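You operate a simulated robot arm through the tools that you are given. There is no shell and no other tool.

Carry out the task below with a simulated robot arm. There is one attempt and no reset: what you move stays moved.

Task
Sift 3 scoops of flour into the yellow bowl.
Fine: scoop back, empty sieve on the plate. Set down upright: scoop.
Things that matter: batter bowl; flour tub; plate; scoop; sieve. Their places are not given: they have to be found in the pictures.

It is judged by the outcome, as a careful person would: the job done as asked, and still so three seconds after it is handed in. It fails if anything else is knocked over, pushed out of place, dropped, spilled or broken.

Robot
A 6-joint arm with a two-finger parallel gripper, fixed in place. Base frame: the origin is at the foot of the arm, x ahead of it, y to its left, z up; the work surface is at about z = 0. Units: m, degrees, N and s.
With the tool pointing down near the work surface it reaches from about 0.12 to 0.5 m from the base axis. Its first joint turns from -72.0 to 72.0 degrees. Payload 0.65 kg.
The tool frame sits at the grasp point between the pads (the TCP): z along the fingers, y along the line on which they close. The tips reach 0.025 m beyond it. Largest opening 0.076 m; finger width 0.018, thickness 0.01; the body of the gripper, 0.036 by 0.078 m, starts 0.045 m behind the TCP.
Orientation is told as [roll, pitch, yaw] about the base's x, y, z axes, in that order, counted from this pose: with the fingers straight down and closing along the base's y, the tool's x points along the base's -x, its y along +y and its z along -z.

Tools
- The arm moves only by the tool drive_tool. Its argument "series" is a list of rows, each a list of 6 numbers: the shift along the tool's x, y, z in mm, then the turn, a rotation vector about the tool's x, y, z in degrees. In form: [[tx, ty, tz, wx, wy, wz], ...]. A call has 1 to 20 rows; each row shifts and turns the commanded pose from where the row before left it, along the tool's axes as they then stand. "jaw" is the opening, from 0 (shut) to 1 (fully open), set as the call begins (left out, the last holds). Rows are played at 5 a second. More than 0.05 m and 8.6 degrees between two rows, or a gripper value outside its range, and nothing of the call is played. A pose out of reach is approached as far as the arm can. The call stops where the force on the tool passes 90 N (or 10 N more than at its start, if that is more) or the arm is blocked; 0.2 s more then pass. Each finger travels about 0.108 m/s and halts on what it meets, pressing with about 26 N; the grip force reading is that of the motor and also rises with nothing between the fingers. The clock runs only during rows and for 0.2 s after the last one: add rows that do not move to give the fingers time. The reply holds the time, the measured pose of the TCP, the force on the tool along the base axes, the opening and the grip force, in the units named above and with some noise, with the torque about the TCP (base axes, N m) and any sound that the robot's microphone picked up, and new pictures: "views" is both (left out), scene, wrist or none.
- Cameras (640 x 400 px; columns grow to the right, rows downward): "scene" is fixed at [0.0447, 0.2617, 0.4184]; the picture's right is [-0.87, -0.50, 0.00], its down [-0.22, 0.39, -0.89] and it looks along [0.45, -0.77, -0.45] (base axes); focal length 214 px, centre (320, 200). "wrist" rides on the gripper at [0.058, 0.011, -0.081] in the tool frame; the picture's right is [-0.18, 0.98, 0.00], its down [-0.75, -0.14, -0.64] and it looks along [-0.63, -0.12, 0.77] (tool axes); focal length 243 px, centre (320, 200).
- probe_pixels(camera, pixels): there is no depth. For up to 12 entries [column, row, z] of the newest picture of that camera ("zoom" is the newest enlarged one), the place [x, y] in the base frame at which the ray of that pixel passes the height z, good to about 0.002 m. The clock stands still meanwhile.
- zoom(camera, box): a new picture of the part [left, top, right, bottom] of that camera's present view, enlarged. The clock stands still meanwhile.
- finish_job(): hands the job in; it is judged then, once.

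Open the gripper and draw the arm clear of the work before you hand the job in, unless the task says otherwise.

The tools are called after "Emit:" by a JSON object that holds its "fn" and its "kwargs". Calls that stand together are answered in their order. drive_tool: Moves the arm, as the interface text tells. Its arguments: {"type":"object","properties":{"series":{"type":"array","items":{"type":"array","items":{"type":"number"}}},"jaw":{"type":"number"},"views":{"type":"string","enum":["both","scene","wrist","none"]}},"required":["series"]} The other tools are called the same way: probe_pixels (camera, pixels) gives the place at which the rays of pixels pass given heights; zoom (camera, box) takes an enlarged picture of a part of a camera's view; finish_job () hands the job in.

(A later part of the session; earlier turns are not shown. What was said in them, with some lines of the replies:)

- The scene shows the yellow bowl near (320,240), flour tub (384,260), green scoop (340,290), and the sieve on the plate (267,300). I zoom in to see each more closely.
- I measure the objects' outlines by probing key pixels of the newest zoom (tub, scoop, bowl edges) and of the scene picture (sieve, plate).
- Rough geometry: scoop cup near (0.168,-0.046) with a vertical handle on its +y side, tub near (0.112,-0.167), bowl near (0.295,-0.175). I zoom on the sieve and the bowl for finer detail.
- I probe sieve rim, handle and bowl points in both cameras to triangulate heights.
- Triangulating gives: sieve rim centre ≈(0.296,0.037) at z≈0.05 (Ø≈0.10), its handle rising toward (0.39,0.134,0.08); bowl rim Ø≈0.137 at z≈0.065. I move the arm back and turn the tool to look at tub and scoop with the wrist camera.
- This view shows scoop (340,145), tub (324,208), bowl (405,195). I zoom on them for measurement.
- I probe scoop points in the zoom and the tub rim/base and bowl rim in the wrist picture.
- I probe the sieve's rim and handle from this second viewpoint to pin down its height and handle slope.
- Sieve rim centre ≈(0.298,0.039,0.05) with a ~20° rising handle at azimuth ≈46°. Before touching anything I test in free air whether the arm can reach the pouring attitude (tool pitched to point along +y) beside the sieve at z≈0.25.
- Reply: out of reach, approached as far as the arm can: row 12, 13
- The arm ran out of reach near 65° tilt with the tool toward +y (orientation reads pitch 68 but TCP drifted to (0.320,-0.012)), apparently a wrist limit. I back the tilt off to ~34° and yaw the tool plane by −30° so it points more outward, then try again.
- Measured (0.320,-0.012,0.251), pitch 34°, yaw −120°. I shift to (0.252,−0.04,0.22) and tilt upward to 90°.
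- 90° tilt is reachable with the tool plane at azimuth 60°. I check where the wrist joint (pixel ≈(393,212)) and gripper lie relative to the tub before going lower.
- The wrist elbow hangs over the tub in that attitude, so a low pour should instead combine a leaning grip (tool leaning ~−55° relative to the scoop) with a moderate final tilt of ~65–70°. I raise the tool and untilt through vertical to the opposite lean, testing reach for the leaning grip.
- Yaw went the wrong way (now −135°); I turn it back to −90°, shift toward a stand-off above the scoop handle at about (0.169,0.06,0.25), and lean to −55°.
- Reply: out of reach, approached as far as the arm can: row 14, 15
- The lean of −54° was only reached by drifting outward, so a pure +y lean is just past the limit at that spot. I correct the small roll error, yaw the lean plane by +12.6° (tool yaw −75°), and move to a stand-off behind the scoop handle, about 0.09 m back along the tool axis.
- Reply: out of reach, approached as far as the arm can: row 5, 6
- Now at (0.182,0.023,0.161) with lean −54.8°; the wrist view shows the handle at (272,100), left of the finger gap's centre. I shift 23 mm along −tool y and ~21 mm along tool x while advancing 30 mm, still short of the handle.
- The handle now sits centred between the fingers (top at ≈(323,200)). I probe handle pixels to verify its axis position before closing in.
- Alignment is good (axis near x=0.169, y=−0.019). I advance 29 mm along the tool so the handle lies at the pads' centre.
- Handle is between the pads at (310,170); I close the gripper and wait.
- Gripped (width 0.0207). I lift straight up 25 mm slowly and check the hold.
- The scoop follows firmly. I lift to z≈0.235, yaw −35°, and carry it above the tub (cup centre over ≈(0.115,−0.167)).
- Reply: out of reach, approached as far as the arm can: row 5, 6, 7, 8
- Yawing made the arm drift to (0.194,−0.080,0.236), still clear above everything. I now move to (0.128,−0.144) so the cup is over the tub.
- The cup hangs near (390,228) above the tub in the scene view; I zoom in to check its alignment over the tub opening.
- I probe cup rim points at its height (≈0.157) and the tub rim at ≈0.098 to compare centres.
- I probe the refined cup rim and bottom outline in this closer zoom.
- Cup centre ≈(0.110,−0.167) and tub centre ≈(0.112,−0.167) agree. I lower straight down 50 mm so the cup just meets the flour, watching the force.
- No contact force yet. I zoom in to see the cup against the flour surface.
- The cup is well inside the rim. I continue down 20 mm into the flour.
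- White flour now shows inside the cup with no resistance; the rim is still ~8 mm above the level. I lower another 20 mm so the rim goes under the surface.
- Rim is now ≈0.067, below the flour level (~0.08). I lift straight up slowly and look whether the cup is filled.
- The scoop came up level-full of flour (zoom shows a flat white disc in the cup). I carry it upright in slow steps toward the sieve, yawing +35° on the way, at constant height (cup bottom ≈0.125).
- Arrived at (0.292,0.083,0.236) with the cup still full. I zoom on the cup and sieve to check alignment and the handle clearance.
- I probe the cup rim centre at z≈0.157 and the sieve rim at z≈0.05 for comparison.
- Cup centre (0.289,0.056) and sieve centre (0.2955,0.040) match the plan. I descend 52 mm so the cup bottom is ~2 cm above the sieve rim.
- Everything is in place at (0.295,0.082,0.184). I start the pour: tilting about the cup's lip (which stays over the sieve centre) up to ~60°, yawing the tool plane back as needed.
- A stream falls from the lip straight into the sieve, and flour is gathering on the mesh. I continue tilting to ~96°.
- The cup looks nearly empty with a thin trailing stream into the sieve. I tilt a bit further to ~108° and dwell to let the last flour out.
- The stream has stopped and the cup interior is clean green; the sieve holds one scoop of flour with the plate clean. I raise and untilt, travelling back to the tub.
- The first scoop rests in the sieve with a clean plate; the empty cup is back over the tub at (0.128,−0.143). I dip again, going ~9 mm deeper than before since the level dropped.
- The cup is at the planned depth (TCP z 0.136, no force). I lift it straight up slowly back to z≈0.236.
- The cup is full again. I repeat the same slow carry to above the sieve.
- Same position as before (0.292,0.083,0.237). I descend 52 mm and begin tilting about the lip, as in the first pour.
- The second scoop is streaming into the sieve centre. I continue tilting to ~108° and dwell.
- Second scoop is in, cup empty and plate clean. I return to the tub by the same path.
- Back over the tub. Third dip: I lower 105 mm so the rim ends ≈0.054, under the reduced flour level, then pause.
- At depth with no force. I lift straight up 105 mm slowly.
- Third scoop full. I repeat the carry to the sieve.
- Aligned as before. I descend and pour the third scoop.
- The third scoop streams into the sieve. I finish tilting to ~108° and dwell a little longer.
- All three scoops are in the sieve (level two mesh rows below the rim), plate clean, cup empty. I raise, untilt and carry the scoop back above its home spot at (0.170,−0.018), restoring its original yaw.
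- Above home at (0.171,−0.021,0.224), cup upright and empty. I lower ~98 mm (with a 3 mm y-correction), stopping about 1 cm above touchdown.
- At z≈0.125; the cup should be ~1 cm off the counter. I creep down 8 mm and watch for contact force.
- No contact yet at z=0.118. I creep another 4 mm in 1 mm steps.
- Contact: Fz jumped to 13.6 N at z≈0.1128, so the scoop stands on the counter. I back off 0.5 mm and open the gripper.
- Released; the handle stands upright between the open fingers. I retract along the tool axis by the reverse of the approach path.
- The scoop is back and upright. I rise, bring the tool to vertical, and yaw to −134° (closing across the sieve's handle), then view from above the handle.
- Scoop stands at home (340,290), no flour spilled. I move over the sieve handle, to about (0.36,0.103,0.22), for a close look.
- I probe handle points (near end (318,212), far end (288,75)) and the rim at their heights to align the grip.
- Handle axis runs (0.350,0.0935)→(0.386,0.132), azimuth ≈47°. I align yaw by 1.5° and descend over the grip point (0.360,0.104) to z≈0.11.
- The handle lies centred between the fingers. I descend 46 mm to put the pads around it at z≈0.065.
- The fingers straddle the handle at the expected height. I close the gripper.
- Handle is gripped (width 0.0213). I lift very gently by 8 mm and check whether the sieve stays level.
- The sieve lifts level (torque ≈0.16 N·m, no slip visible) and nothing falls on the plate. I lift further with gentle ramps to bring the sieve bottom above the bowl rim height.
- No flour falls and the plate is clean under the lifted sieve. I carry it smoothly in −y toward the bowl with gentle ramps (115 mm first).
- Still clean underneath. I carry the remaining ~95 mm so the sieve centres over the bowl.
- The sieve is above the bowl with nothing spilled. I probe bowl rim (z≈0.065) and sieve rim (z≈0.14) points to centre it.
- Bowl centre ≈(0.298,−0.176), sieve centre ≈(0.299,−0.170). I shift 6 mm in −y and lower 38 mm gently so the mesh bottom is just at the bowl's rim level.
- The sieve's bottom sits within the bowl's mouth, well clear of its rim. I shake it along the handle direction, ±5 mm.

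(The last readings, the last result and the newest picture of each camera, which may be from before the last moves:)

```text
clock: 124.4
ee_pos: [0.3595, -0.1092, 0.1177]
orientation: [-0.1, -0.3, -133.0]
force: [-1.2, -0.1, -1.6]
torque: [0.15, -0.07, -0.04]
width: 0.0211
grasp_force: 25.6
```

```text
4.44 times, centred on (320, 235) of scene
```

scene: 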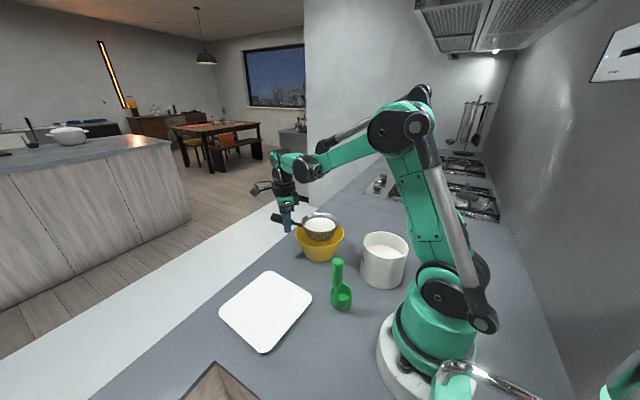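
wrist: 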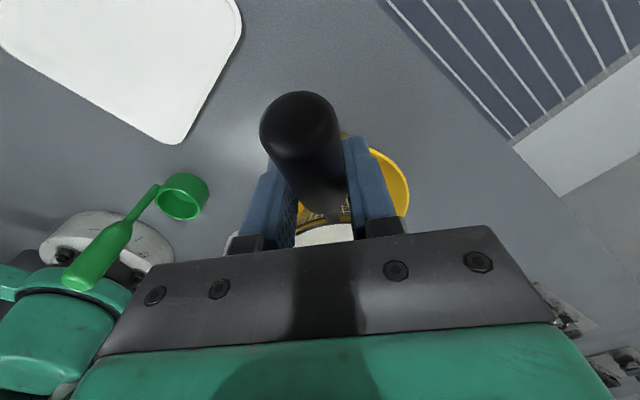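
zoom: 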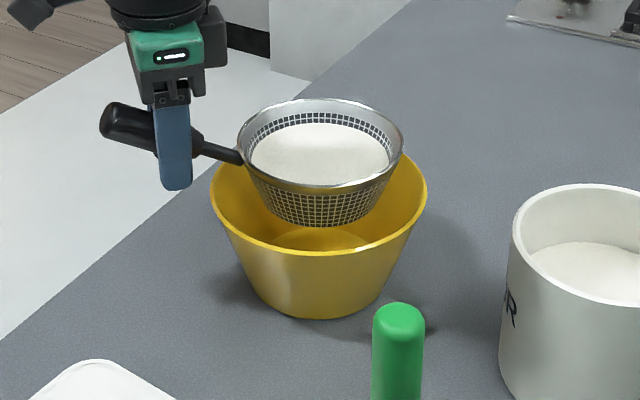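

No visible flow yet; the shake was too gentle. I shake harder, ±10 mm along the handle.

Emit:
{"fn": "drive_tool", "kwargs": {"series": [[10, 0, 0, 0, 0, 0], [-20, 0, 0, 0, 0, 0], [20, 0, 0, 0, 0, 0], [-20, 0, 0, 0, 0, 0], [20, 0, 0, 0, 0, 0], [-20, 0, 0, 0, 0, 0], [20, 0, 0, 0, 0, 0], [-20, 0, 0, 0, 0, 0], [20, 0, 0, 0, 0, 0], [-20, 0, 0, 0, 0, 0], [10, 0, 0, 0, 0, 0]], "views": "scene"}}

Emit:
{"fn": "zoom", "kwargs": {"camera": "scene", "box": [260, 190, 380, 280]}}

```text
clock: 126.8
ee_pos: [0.3598, -0.1089, 0.1187]
orientation: [-0.1, -0.4, -132.9]
force: [-0.6, -0.5, -1.8]
torque: [0.07, -0.12, 0.04]
width: 0.0209
grasp_force: 25.5
```

scene: 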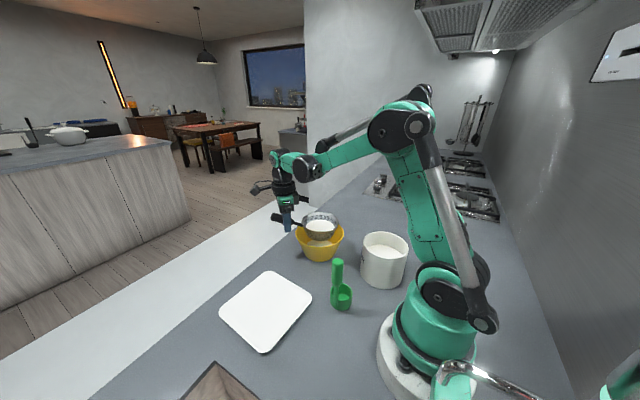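

```text
4.44 times, centred on (320, 235) of scene
```

zoom: 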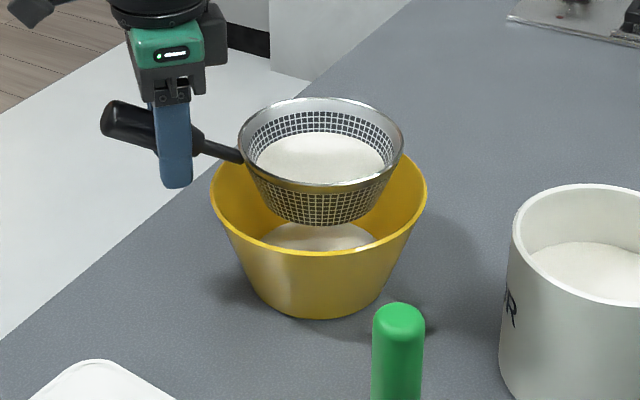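

The stronger shake works: flour now lies in the bowl (320,236) and the sieve level dropped. I keep shaking ±10 mm.

Emit:
{"fn": "drive_tool", "kwargs": {"series": [[10, 0, 0, 0, 0, 0], [-20, 0, 0, 0, 0, 0], [20, 0, 0, 0, 0, 0], [-20, 0, 0, 0, 0, 0], [20, 0, 0, 0, 0, 0], [-20, 0, 0, 0, 0, 0], [20, 0, 0, 0, 0, 0], [-20, 0, 0, 0, 0, 0], [20, 0, 0, 0, 0, 0], [-20, 0, 0, 0, 0, 0], [20, 0, 0, 0, 0, 0], [-20, 0, 0, 0, 0, 0], [20, 0, 0, 0, 0, 0], [-20, 0, 0, 0, 0, 0], [20, 0, 0, 0, 0, 0], [-20, 0, 0, 0, 0, 0], [20, 0, 0, 0, 0, 0], [-20, 0, 0, 0, 0, 0], [10, 0, 0, 0, 0, 0]], "views": "scene"}}

Emit:
{"fn": "zoom", "kwargs": {"camera": "scene", "box": [260, 190, 380, 280]}}

```text
clock: 130.8
ee_pos: [0.3601, -0.1089, 0.1191]
orientation: [-0.1, -0.3, -133.0]
force: [0.0, -0.6, -1.4]
torque: [0.05, -0.08, 0.01]
width: 0.0212
grasp_force: 26.3
```

scene: 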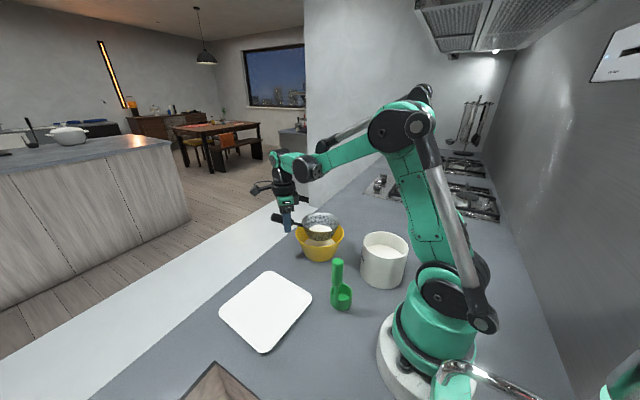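

```text
4.44 times, centred on (320, 235) of scene
```

zoom: 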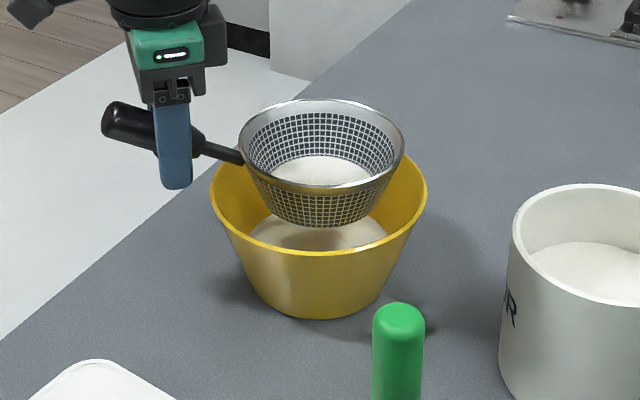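

The sieve is emptying steadily into the bowl with nothing outside. I continue the same shake.

Emit:
{"fn": "drive_tool", "kwargs": {"series": [[10, 0, 0, 0, 0, 0], [-20, 0, 0, 0, 0, 0], [20, 0, 0, 0, 0, 0], [-20, 0, 0, 0, 0, 0], [20, 0, 0, 0, 0, 0], [-20, 0, 0, 0, 0, 0], [20, 0, 0, 0, 0, 0], [-20, 0, 0, 0, 0, 0], [20, 0, 0, 0, 0, 0], [-20, 0, 0, 0, 0, 0], [20, 0, 0, 0, 0, 0], [-20, 0, 0, 0, 0, 0], [20, 0, 0, 0, 0, 0], [-20, 0, 0, 0, 0, 0], [20, 0, 0, 0, 0, 0], [-20, 0, 0, 0, 0, 0], [20, 0, 0, 0, 0, 0], [-20, 0, 0, 0, 0, 0], [10, 0, 0, 0, 0, 0]], "views": "scene"}}

Emit:
{"fn": "zoom", "kwargs": {"camera": "scene", "box": [260, 190, 380, 280]}}

```text
clock: 134.8
ee_pos: [0.3608, -0.1097, 0.1195]
orientation: [-0.1, -0.3, -133.0]
force: [0.4, 0.2, -1.6]
torque: [0.09, -0.1, 0.01]
width: 0.0209
grasp_force: 25.5
```

scene: 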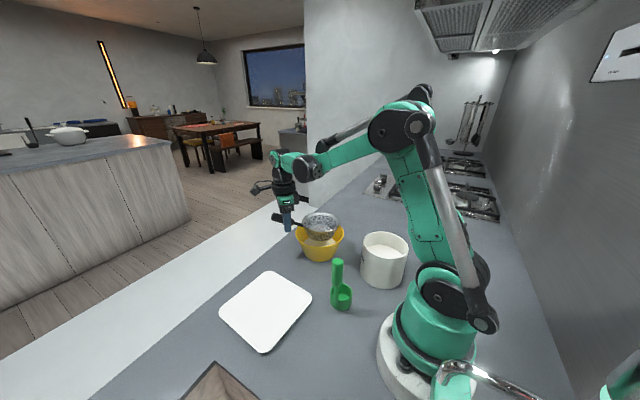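

```text
4.44 times, centred on (320, 235) of scene
```

zoom: 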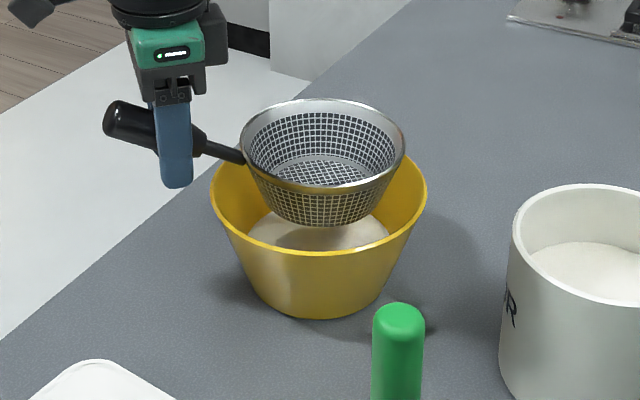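

The sieve looks empty (mesh bottom visible). I give a final round of shakes over the bowl to shed any residue and zoom closer.

Emit:
{"fn": "drive_tool", "kwargs": {"series": [[10, 0, 0, 0, 0, 0], [-20, 0, 0, 0, 0, 0], [20, 0, 0, 0, 0, 0], [-20, 0, 0, 0, 0, 0], [20, 0, 0, 0, 0, 0], [-20, 0, 0, 0, 0, 0], [20, 0, 0, 0, 0, 0], [-20, 0, 0, 0, 0, 0], [20, 0, 0, 0, 0, 0], [-20, 0, 0, 0, 0, 0], [20, 0, 0, 0, 0, 0], [-20, 0, 0, 0, 0, 0], [10, 0, 0, 0, 0, 0], [0, 0, 0, 0, 0, 0], [0, 0, 0, 0, 0, 0]], "views": "scene"}}

Emit:
{"fn": "zoom", "kwargs": {"camera": "scene", "box": [290, 205, 350, 265]}}

Emit:
{"fn": "zoom", "kwargs": {"camera": "scene", "box": [200, 200, 420, 360]}}

```text
clock: 138.0
ee_pos: [0.3605, -0.109, 0.1183]
orientation: [-0.1, -0.2, -133.0]
force: [0.3, -0.5, -1.1]
torque: [0.05, -0.06, -0.03]
width: 0.0211
grasp_force: 26.0
```

scene: 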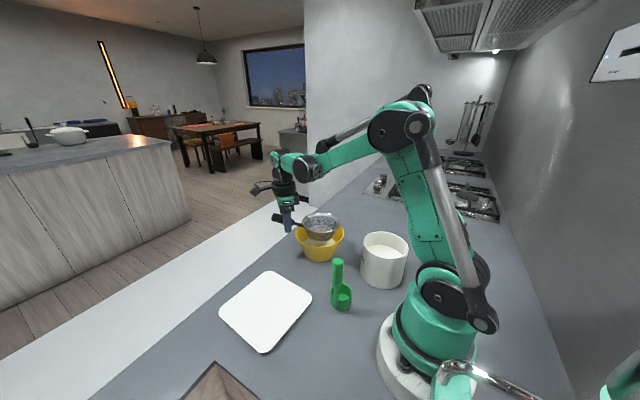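

```text
6.67 times, centred on (320, 235) of scene
```

zoom: 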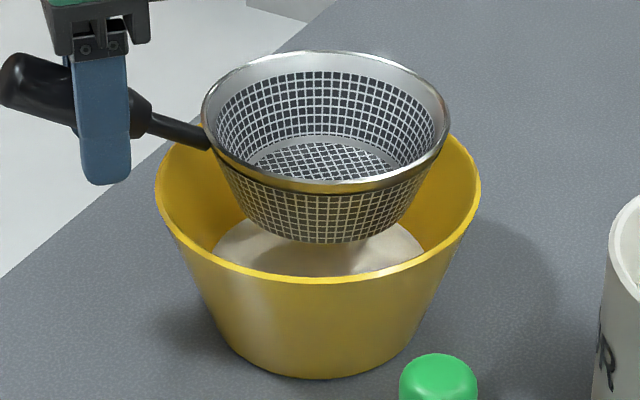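

```text
2.50 times, centred on (310, 280) of scene
```

zoom: 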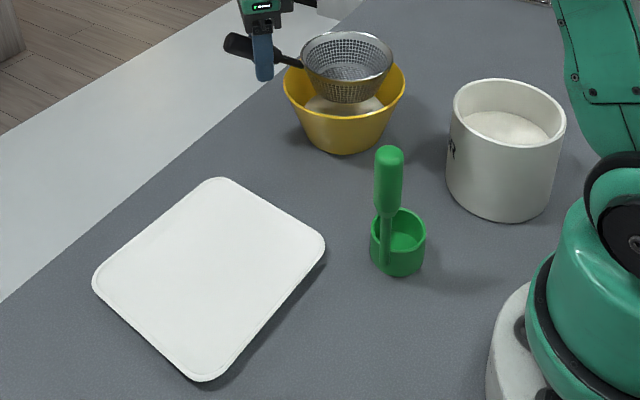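

The sieve is clean and empty, flour lies only in the bowl. I lift the sieve clear and carry it back over the plate.

Emit:
{"fn": "drive_tool", "kwargs": {"series": [[0, 0, -3, 0, 0, 0], [0, 0, -5, 0, 0, 0], [0, 0, -7, 0, 0, 0], [0, 0, -8, 0, 0, 0], [0, 0, -8, 0, 0, 0], [0, 0, -7, 0, 0, 0], [0, 0, -5, 0, 0, 0], [0, 0, -2, 0, 0, 0], [0, 0, 0, 0, 0, 0]], "views": "scene"}}

Emit:
{"fn": "drive_tool", "kwargs": {"series": [[2.92, -2.73, 0, 0, 0, 0], [5.84, -5.46, 0, 0, 0, 0], [8.76, -8.2, 0, 0, 0, 0], [8.76, -8.2, 0, 0, 0, 0], [8.76, -8.2, 0, 0, 0, 0], [8.76, -8.2, 0, 0, 0, 0], [8.76, -8.2, 0, 0, 0, 0], [8.76, -8.2, 0, 0, 0, 0], [8.76, -8.2, 0, 0, 0, 0], [8.76, -8.2, 0, 0, 0, 0], [8.76, -8.2, 0, 0, 0, 0], [8.76, -8.2, 0, 0, 0, 0], [8.76, -8.2, 0, 0, 0, 0], [8.76, -8.2, 0, 0, 0, 0], [8.76, -8.2, 0, 0, 0, 0], [8.76, -8.2, 0, 0, 0, 0], [8.76, -8.2, 0, 0, 0, 0], [8.76, -8.2, 0, 0, 0, 0], [5.84, -5.46, 0, 0, 0, 0], [2.92, -2.73, 0, 0, 0, 0]], "views": "both"}}

Emit:
{"fn": "zoom", "kwargs": {"camera": "scene", "box": [160, 210, 340, 360]}}

```text
clock: 140.0
ee_pos: [0.3598, -0.1085, 0.1637]
orientation: [-0.1, -0.4, -133.0]
force: [0.0, -0.1, -1.5]
torque: [0.09, -0.08, -0.01]
width: 0.0211
grasp_force: 25.5
```

scene: 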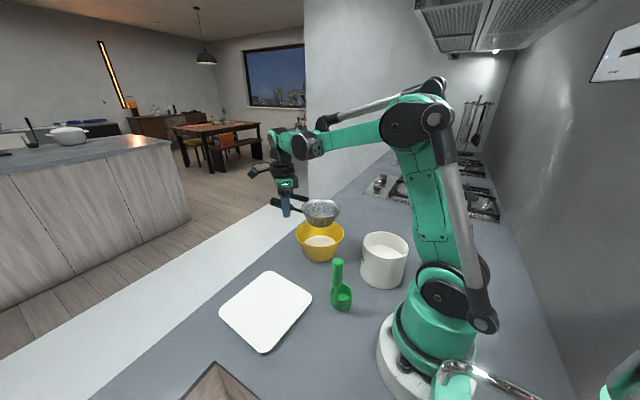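

```text
clock: 144.2
ee_pos: [0.3603, 0.1083, 0.1615]
orientation: [-0.1, -0.3, -133.0]
force: [0.4, -0.4, -1.2]
torque: [0.08, -0.06, -0.03]
width: 0.0212
grasp_force: 26.5
```

scene: 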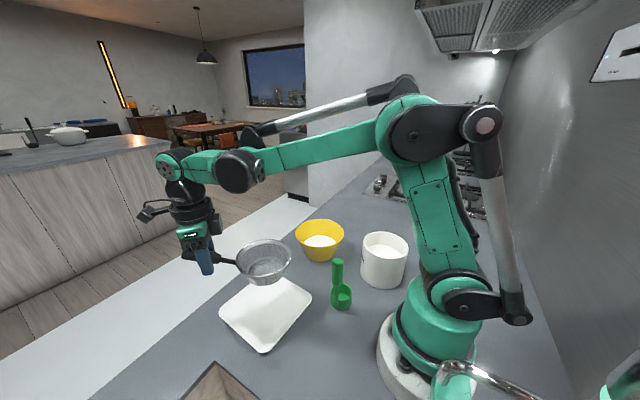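
wrist: 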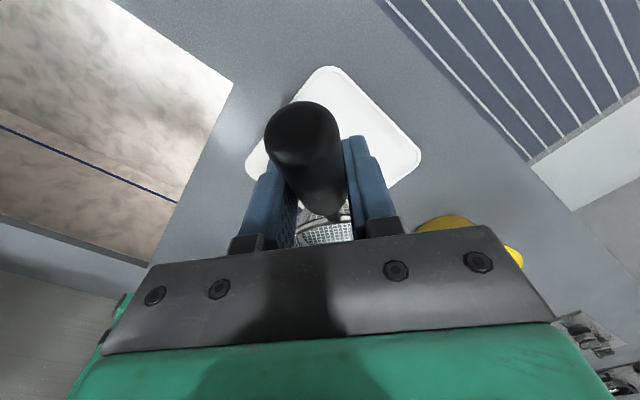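

```text
2.67 times, centred on (250, 285) of scene
```

zoom: 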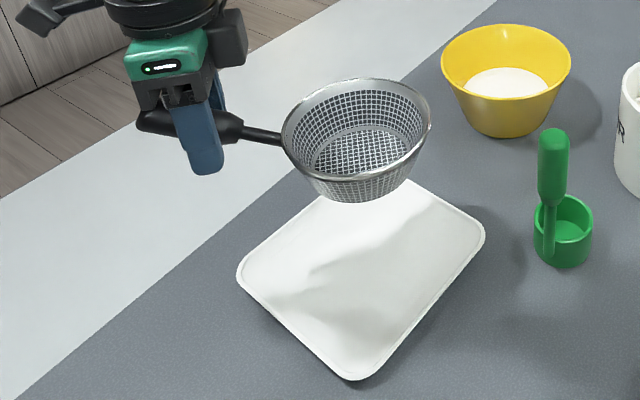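

Sieve is over the plate, level and empty. I lower it 85 mm (small centring shift), stopping ~1 cm above the plate.

Emit:
{"fn": "drive_tool", "kwargs": {"series": [[1.8, 1.6, 4, 0, 0, 0], [0, 0, 8, 0, 0, 0], [0, 0, 10, 0, 0, 0], [0, 0, 10, 0, 0, 0], [0, 0, 10, 0, 0, 0], [0, 0, 10, 0, 0, 0], [0, 0, 10, 0, 0, 0], [0, 0, 10, 0, 0, 0], [0, 0, 8, 0, 0, 0], [0, 0, 5, 0, 0, 0], [0, 0, 0, 0, 0, 0]], "views": "both"}}

Emit:
{"fn": "zoom", "kwargs": {"camera": "scene", "box": [160, 240, 320, 350]}}

```text
clock: 146.6
ee_pos: [0.363, 0.108, 0.0768]
orientation: [-0.1, -0.3, -133.0]
force: [1.1, 0.7, -1.0]
torque: [0.07, -0.05, -0.01]
width: 0.021
grasp_force: 25.8
```

scene: 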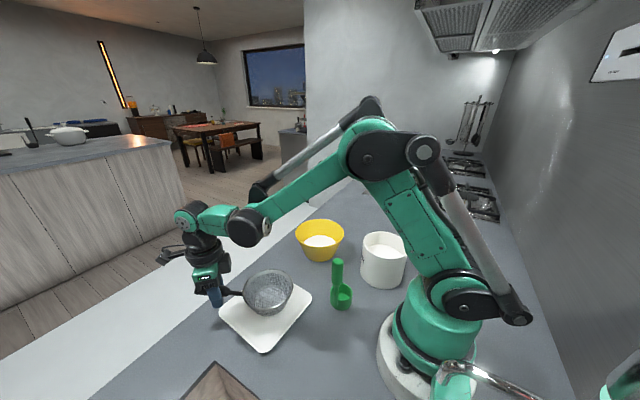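
wrist: 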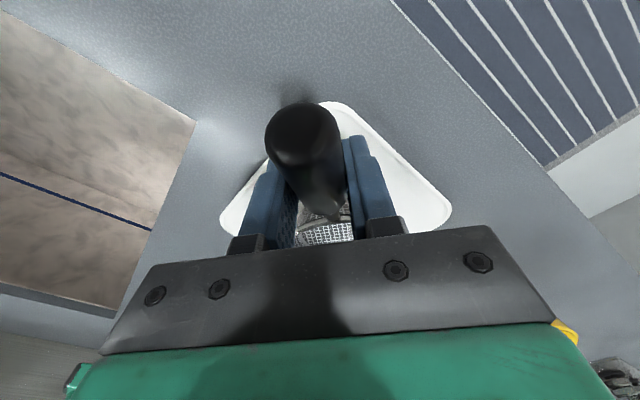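

```text
3.64 times, centred on (240, 295) of scene
```

zoom: 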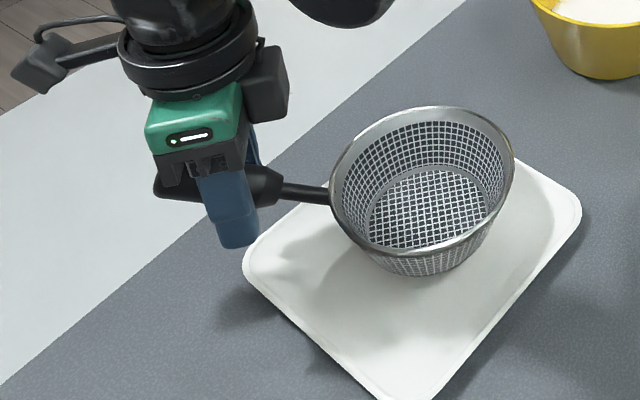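

About 1 cm above the plate. I creep down 7 mm while watching the force.

Emit:
{"fn": "drive_tool", "kwargs": {"series": [[0, 0, 2, 0, 0, 0], [0, 0, 2, 0, 0, 0], [0, 0, 2, 0, 0, 0], [0, 0, 1, 0, 0, 0], [0, 0, 0, 0, 0, 0]], "views": "none"}}

```text
clock: 147.8
ee_pos: [0.3632, 0.1074, 0.0704]
orientation: [-0.1, -0.2, -133.0]
force: [1.0, 1.2, 2.9]
torque: [-0.22, 0.19, 0.05]
width: 0.0209
grasp_force: 25.9
```

Contact begins (Fz +2.9 N, torque reversed) at z≈0.070. I ease down 1 mm more and look at how the sieve sits.

Emit:
{"fn": "drive_tool", "kwargs": {"series": [[0, 0, 1, 0, 0, 0], [0, 0, 0, 0, 0, 0]], "views": "scene"}}

Emit:
{"fn": "zoom", "kwargs": {"camera": "scene", "box": [190, 250, 320, 350]}}

```text
clock: 148.4
ee_pos: [0.3629, 0.1078, 0.0699]
orientation: [-0.1, -0.4, -133.0]
force: [1.2, 0.7, 4.1]
torque: [-0.27, 0.23, 0.15]
width: 0.0212
grasp_force: 26.1
```

scene: 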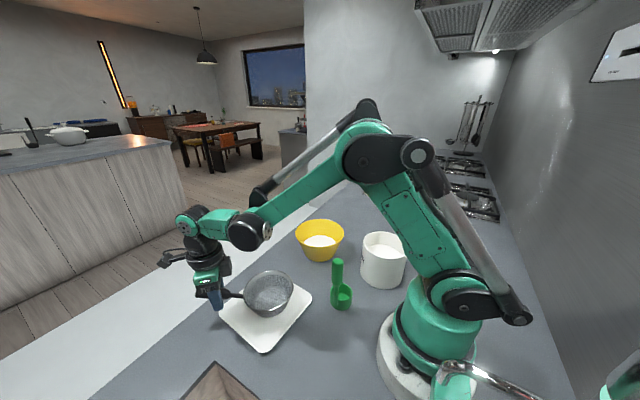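

```text
4.00 times, centred on (255, 300) of scene
```

zoom: 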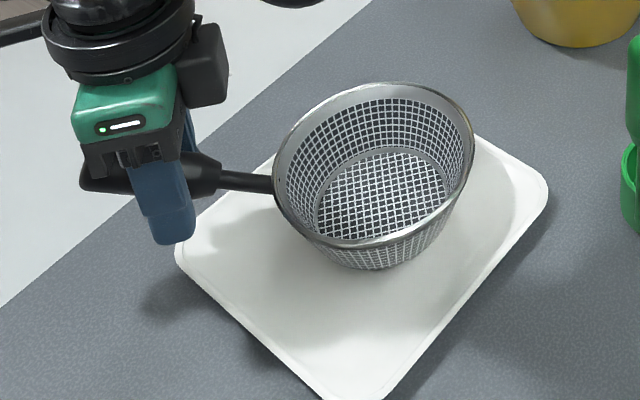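

The sieve sits flat on the plate, matching its original pose. I relieve the press by 0.7 mm and open the gripper.

Emit:
{"fn": "drive_tool", "kwargs": {"series": [[0, 0, -0.7, 0, 0, 0], [0, 0, 0, 0, 0, 0]], "views": "none"}}

Emit:
{"fn": "drive_tool", "kwargs": {"series": [[0, 0, 0, 0, 0, 0], [0, 0, 0, 0, 0, 0], [0, 0, 0, 0, 0, 0], [0, 0, 0, 0, 0, 0]], "jaw": 1, "views": "both"}}

Emit:
{"fn": "zoom", "kwargs": {"camera": "scene", "box": [190, 250, 320, 350]}}

```text
clock: 149.0
ee_pos: [0.3634, 0.1084, 0.0699]
orientation: [-0.1, -0.3, -133.0]
force: [0.3, -0.3, -2.0]
torque: [0.06, -0.03, 0.02]
width: 0.0211
grasp_force: 25.6
```

```text
clock: 150.0
ee_pos: [0.3628, 0.1069, 0.0708]
orientation: [-0.1, -0.3, -133.0]
force: [-0.3, 0.4, -0.9]
torque: [0.0, -0.02, -0.01]
width: 0.0763
grasp_force: 0.1
```

scene: 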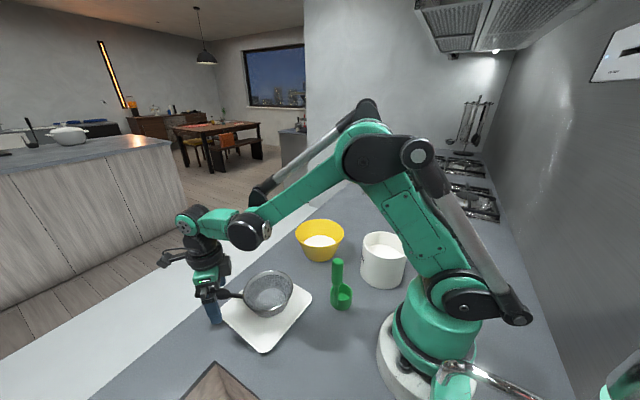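
wrist: 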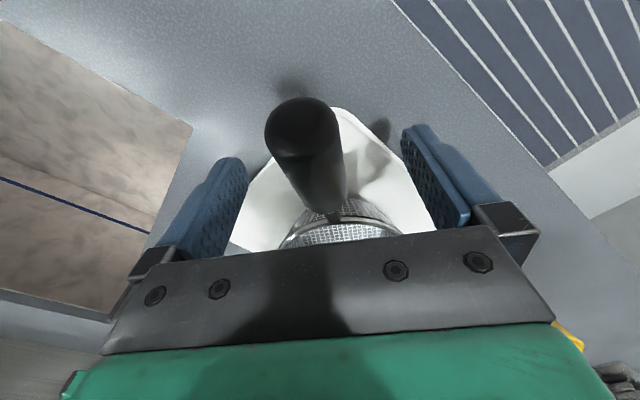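

```text
4.00 times, centred on (255, 300) of scene
```

zoom: 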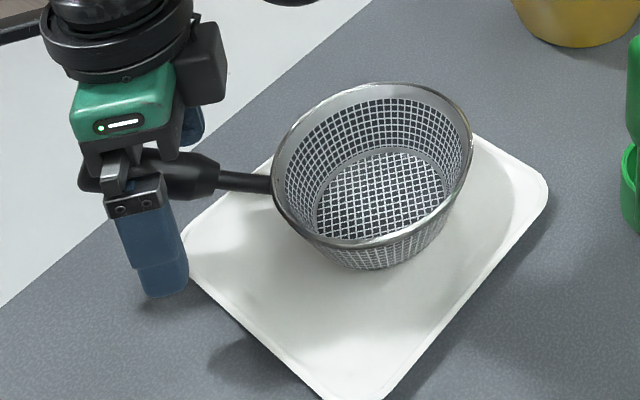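

The sieve stays put on the plate. I raise the gripper straight up and clear of the work.

Emit:
{"fn": "drive_tool", "kwargs": {"series": [[0, 0, -8, 0, 0, 0], [0, 0, -12, 0, 0, 0], [0, 0, -20, 0, 0, 0], [0, 0, -30, 0, 0, 0], [0, 0, -40, 0, 0, 0], [0, 0, -40, 0, 0, 0], [0, 0, -40, 0, 0, 0], [0, 0, -40, 0, 0, 0], [0, 0, 0, 0, 0, 0]], "views": "both"}}

Emit:
{"fn": "zoom", "kwargs": {"camera": "scene", "box": [180, 200, 420, 360]}}

Emit:
{"fn": "zoom", "kwargs": {"camera": "scene", "box": [190, 250, 320, 350]}}

Emit:
{"fn": "zoom", "kwargs": {"camera": "scene", "box": [285, 210, 355, 320]}}

```text
clock: 152.0
ee_pos: [0.3628, 0.1079, 0.2994]
orientation: [-0.2, -0.3, -133.0]
force: [-0.7, 0.2, 0.9]
torque: [0.01, -0.04, 0.02]
width: 0.0761
grasp_force: 0.1
```

scene: 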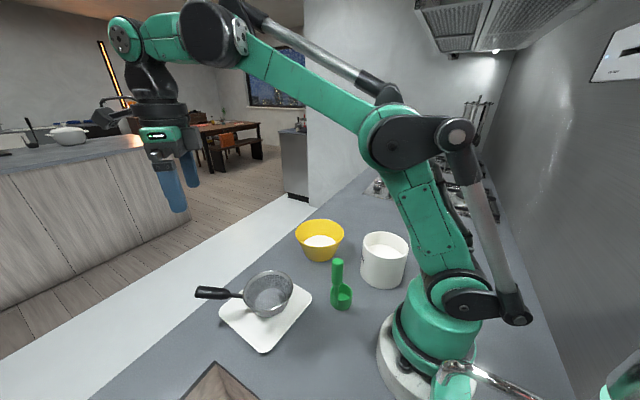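
wrist: 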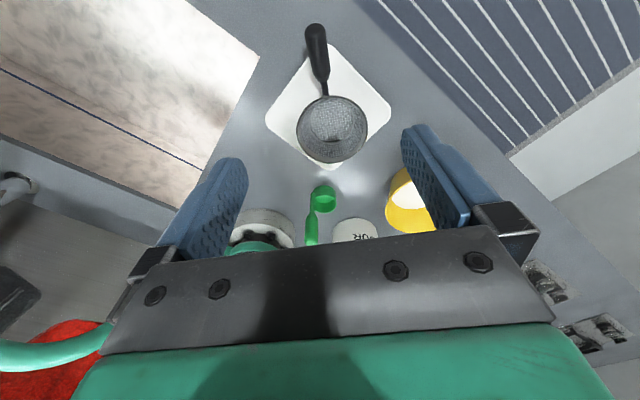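

```text
2.50 times, centred on (300, 280) of scene
```

zoom: 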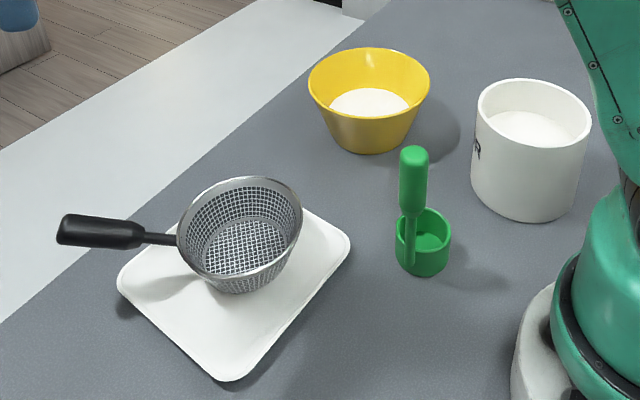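

```text
4.00 times, centred on (255, 300) of scene
```

zoom: 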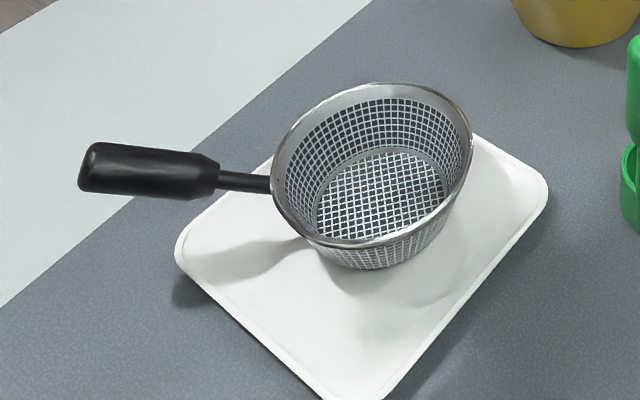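

```text
3.64 times, centred on (320, 265) of scene
```

zoom: 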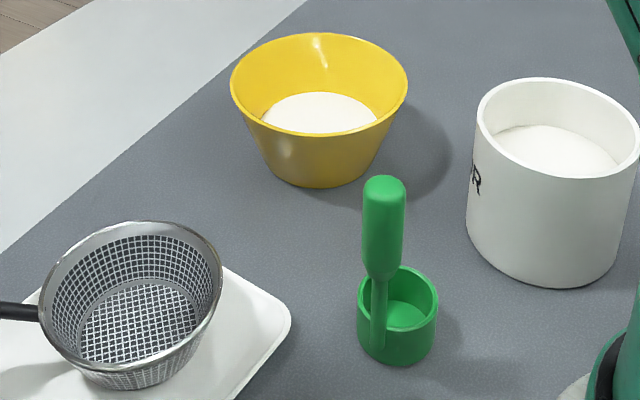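

All objects are in their original places with flour in the bowl only. One last close look into the sieve from the wrist camera to confirm it's empty.

Emit:
{"fn": "zoom", "kwargs": {"camera": "wrist", "box": [260, 10, 400, 180]}}

```text
2.35 times, centred on (330, 95) of wrist
```

zoom: 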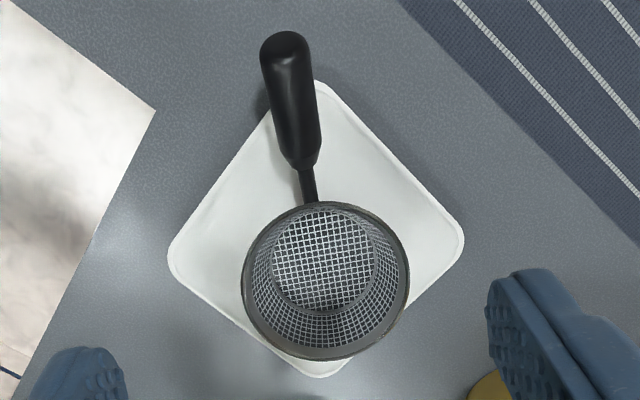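

The sieve is empty on the plate, the scoop stands upright at home, the flour is in the bowl, and the open gripper is clear at z≈0.30. I hand the job in.

Emit:
{"fn": "finish_job", "kwargs": {}}

```text
The job is handed in.
```

I sifted three level scoops of flour into the yellow bowl and handed the job in. The result has not come back yet.

- **Flour:** Each scoop came out of the tub level-full and went into the sieve without missing. I then shook the sieve over the bowl until the mesh showed clean. In the last pictures the bowl holds the flour, and none shows on the counter or plate.
- **Sieve:** It is empty and back on the plate, within a few millimetres of where it started.
- **Scoop:** It is empty and standing upright at its original spot.
- **Arm:** The gripper is open and raised to about 0.30 m, clear of everything.

The tub, bowl and plate look unmoved in the final pictures.
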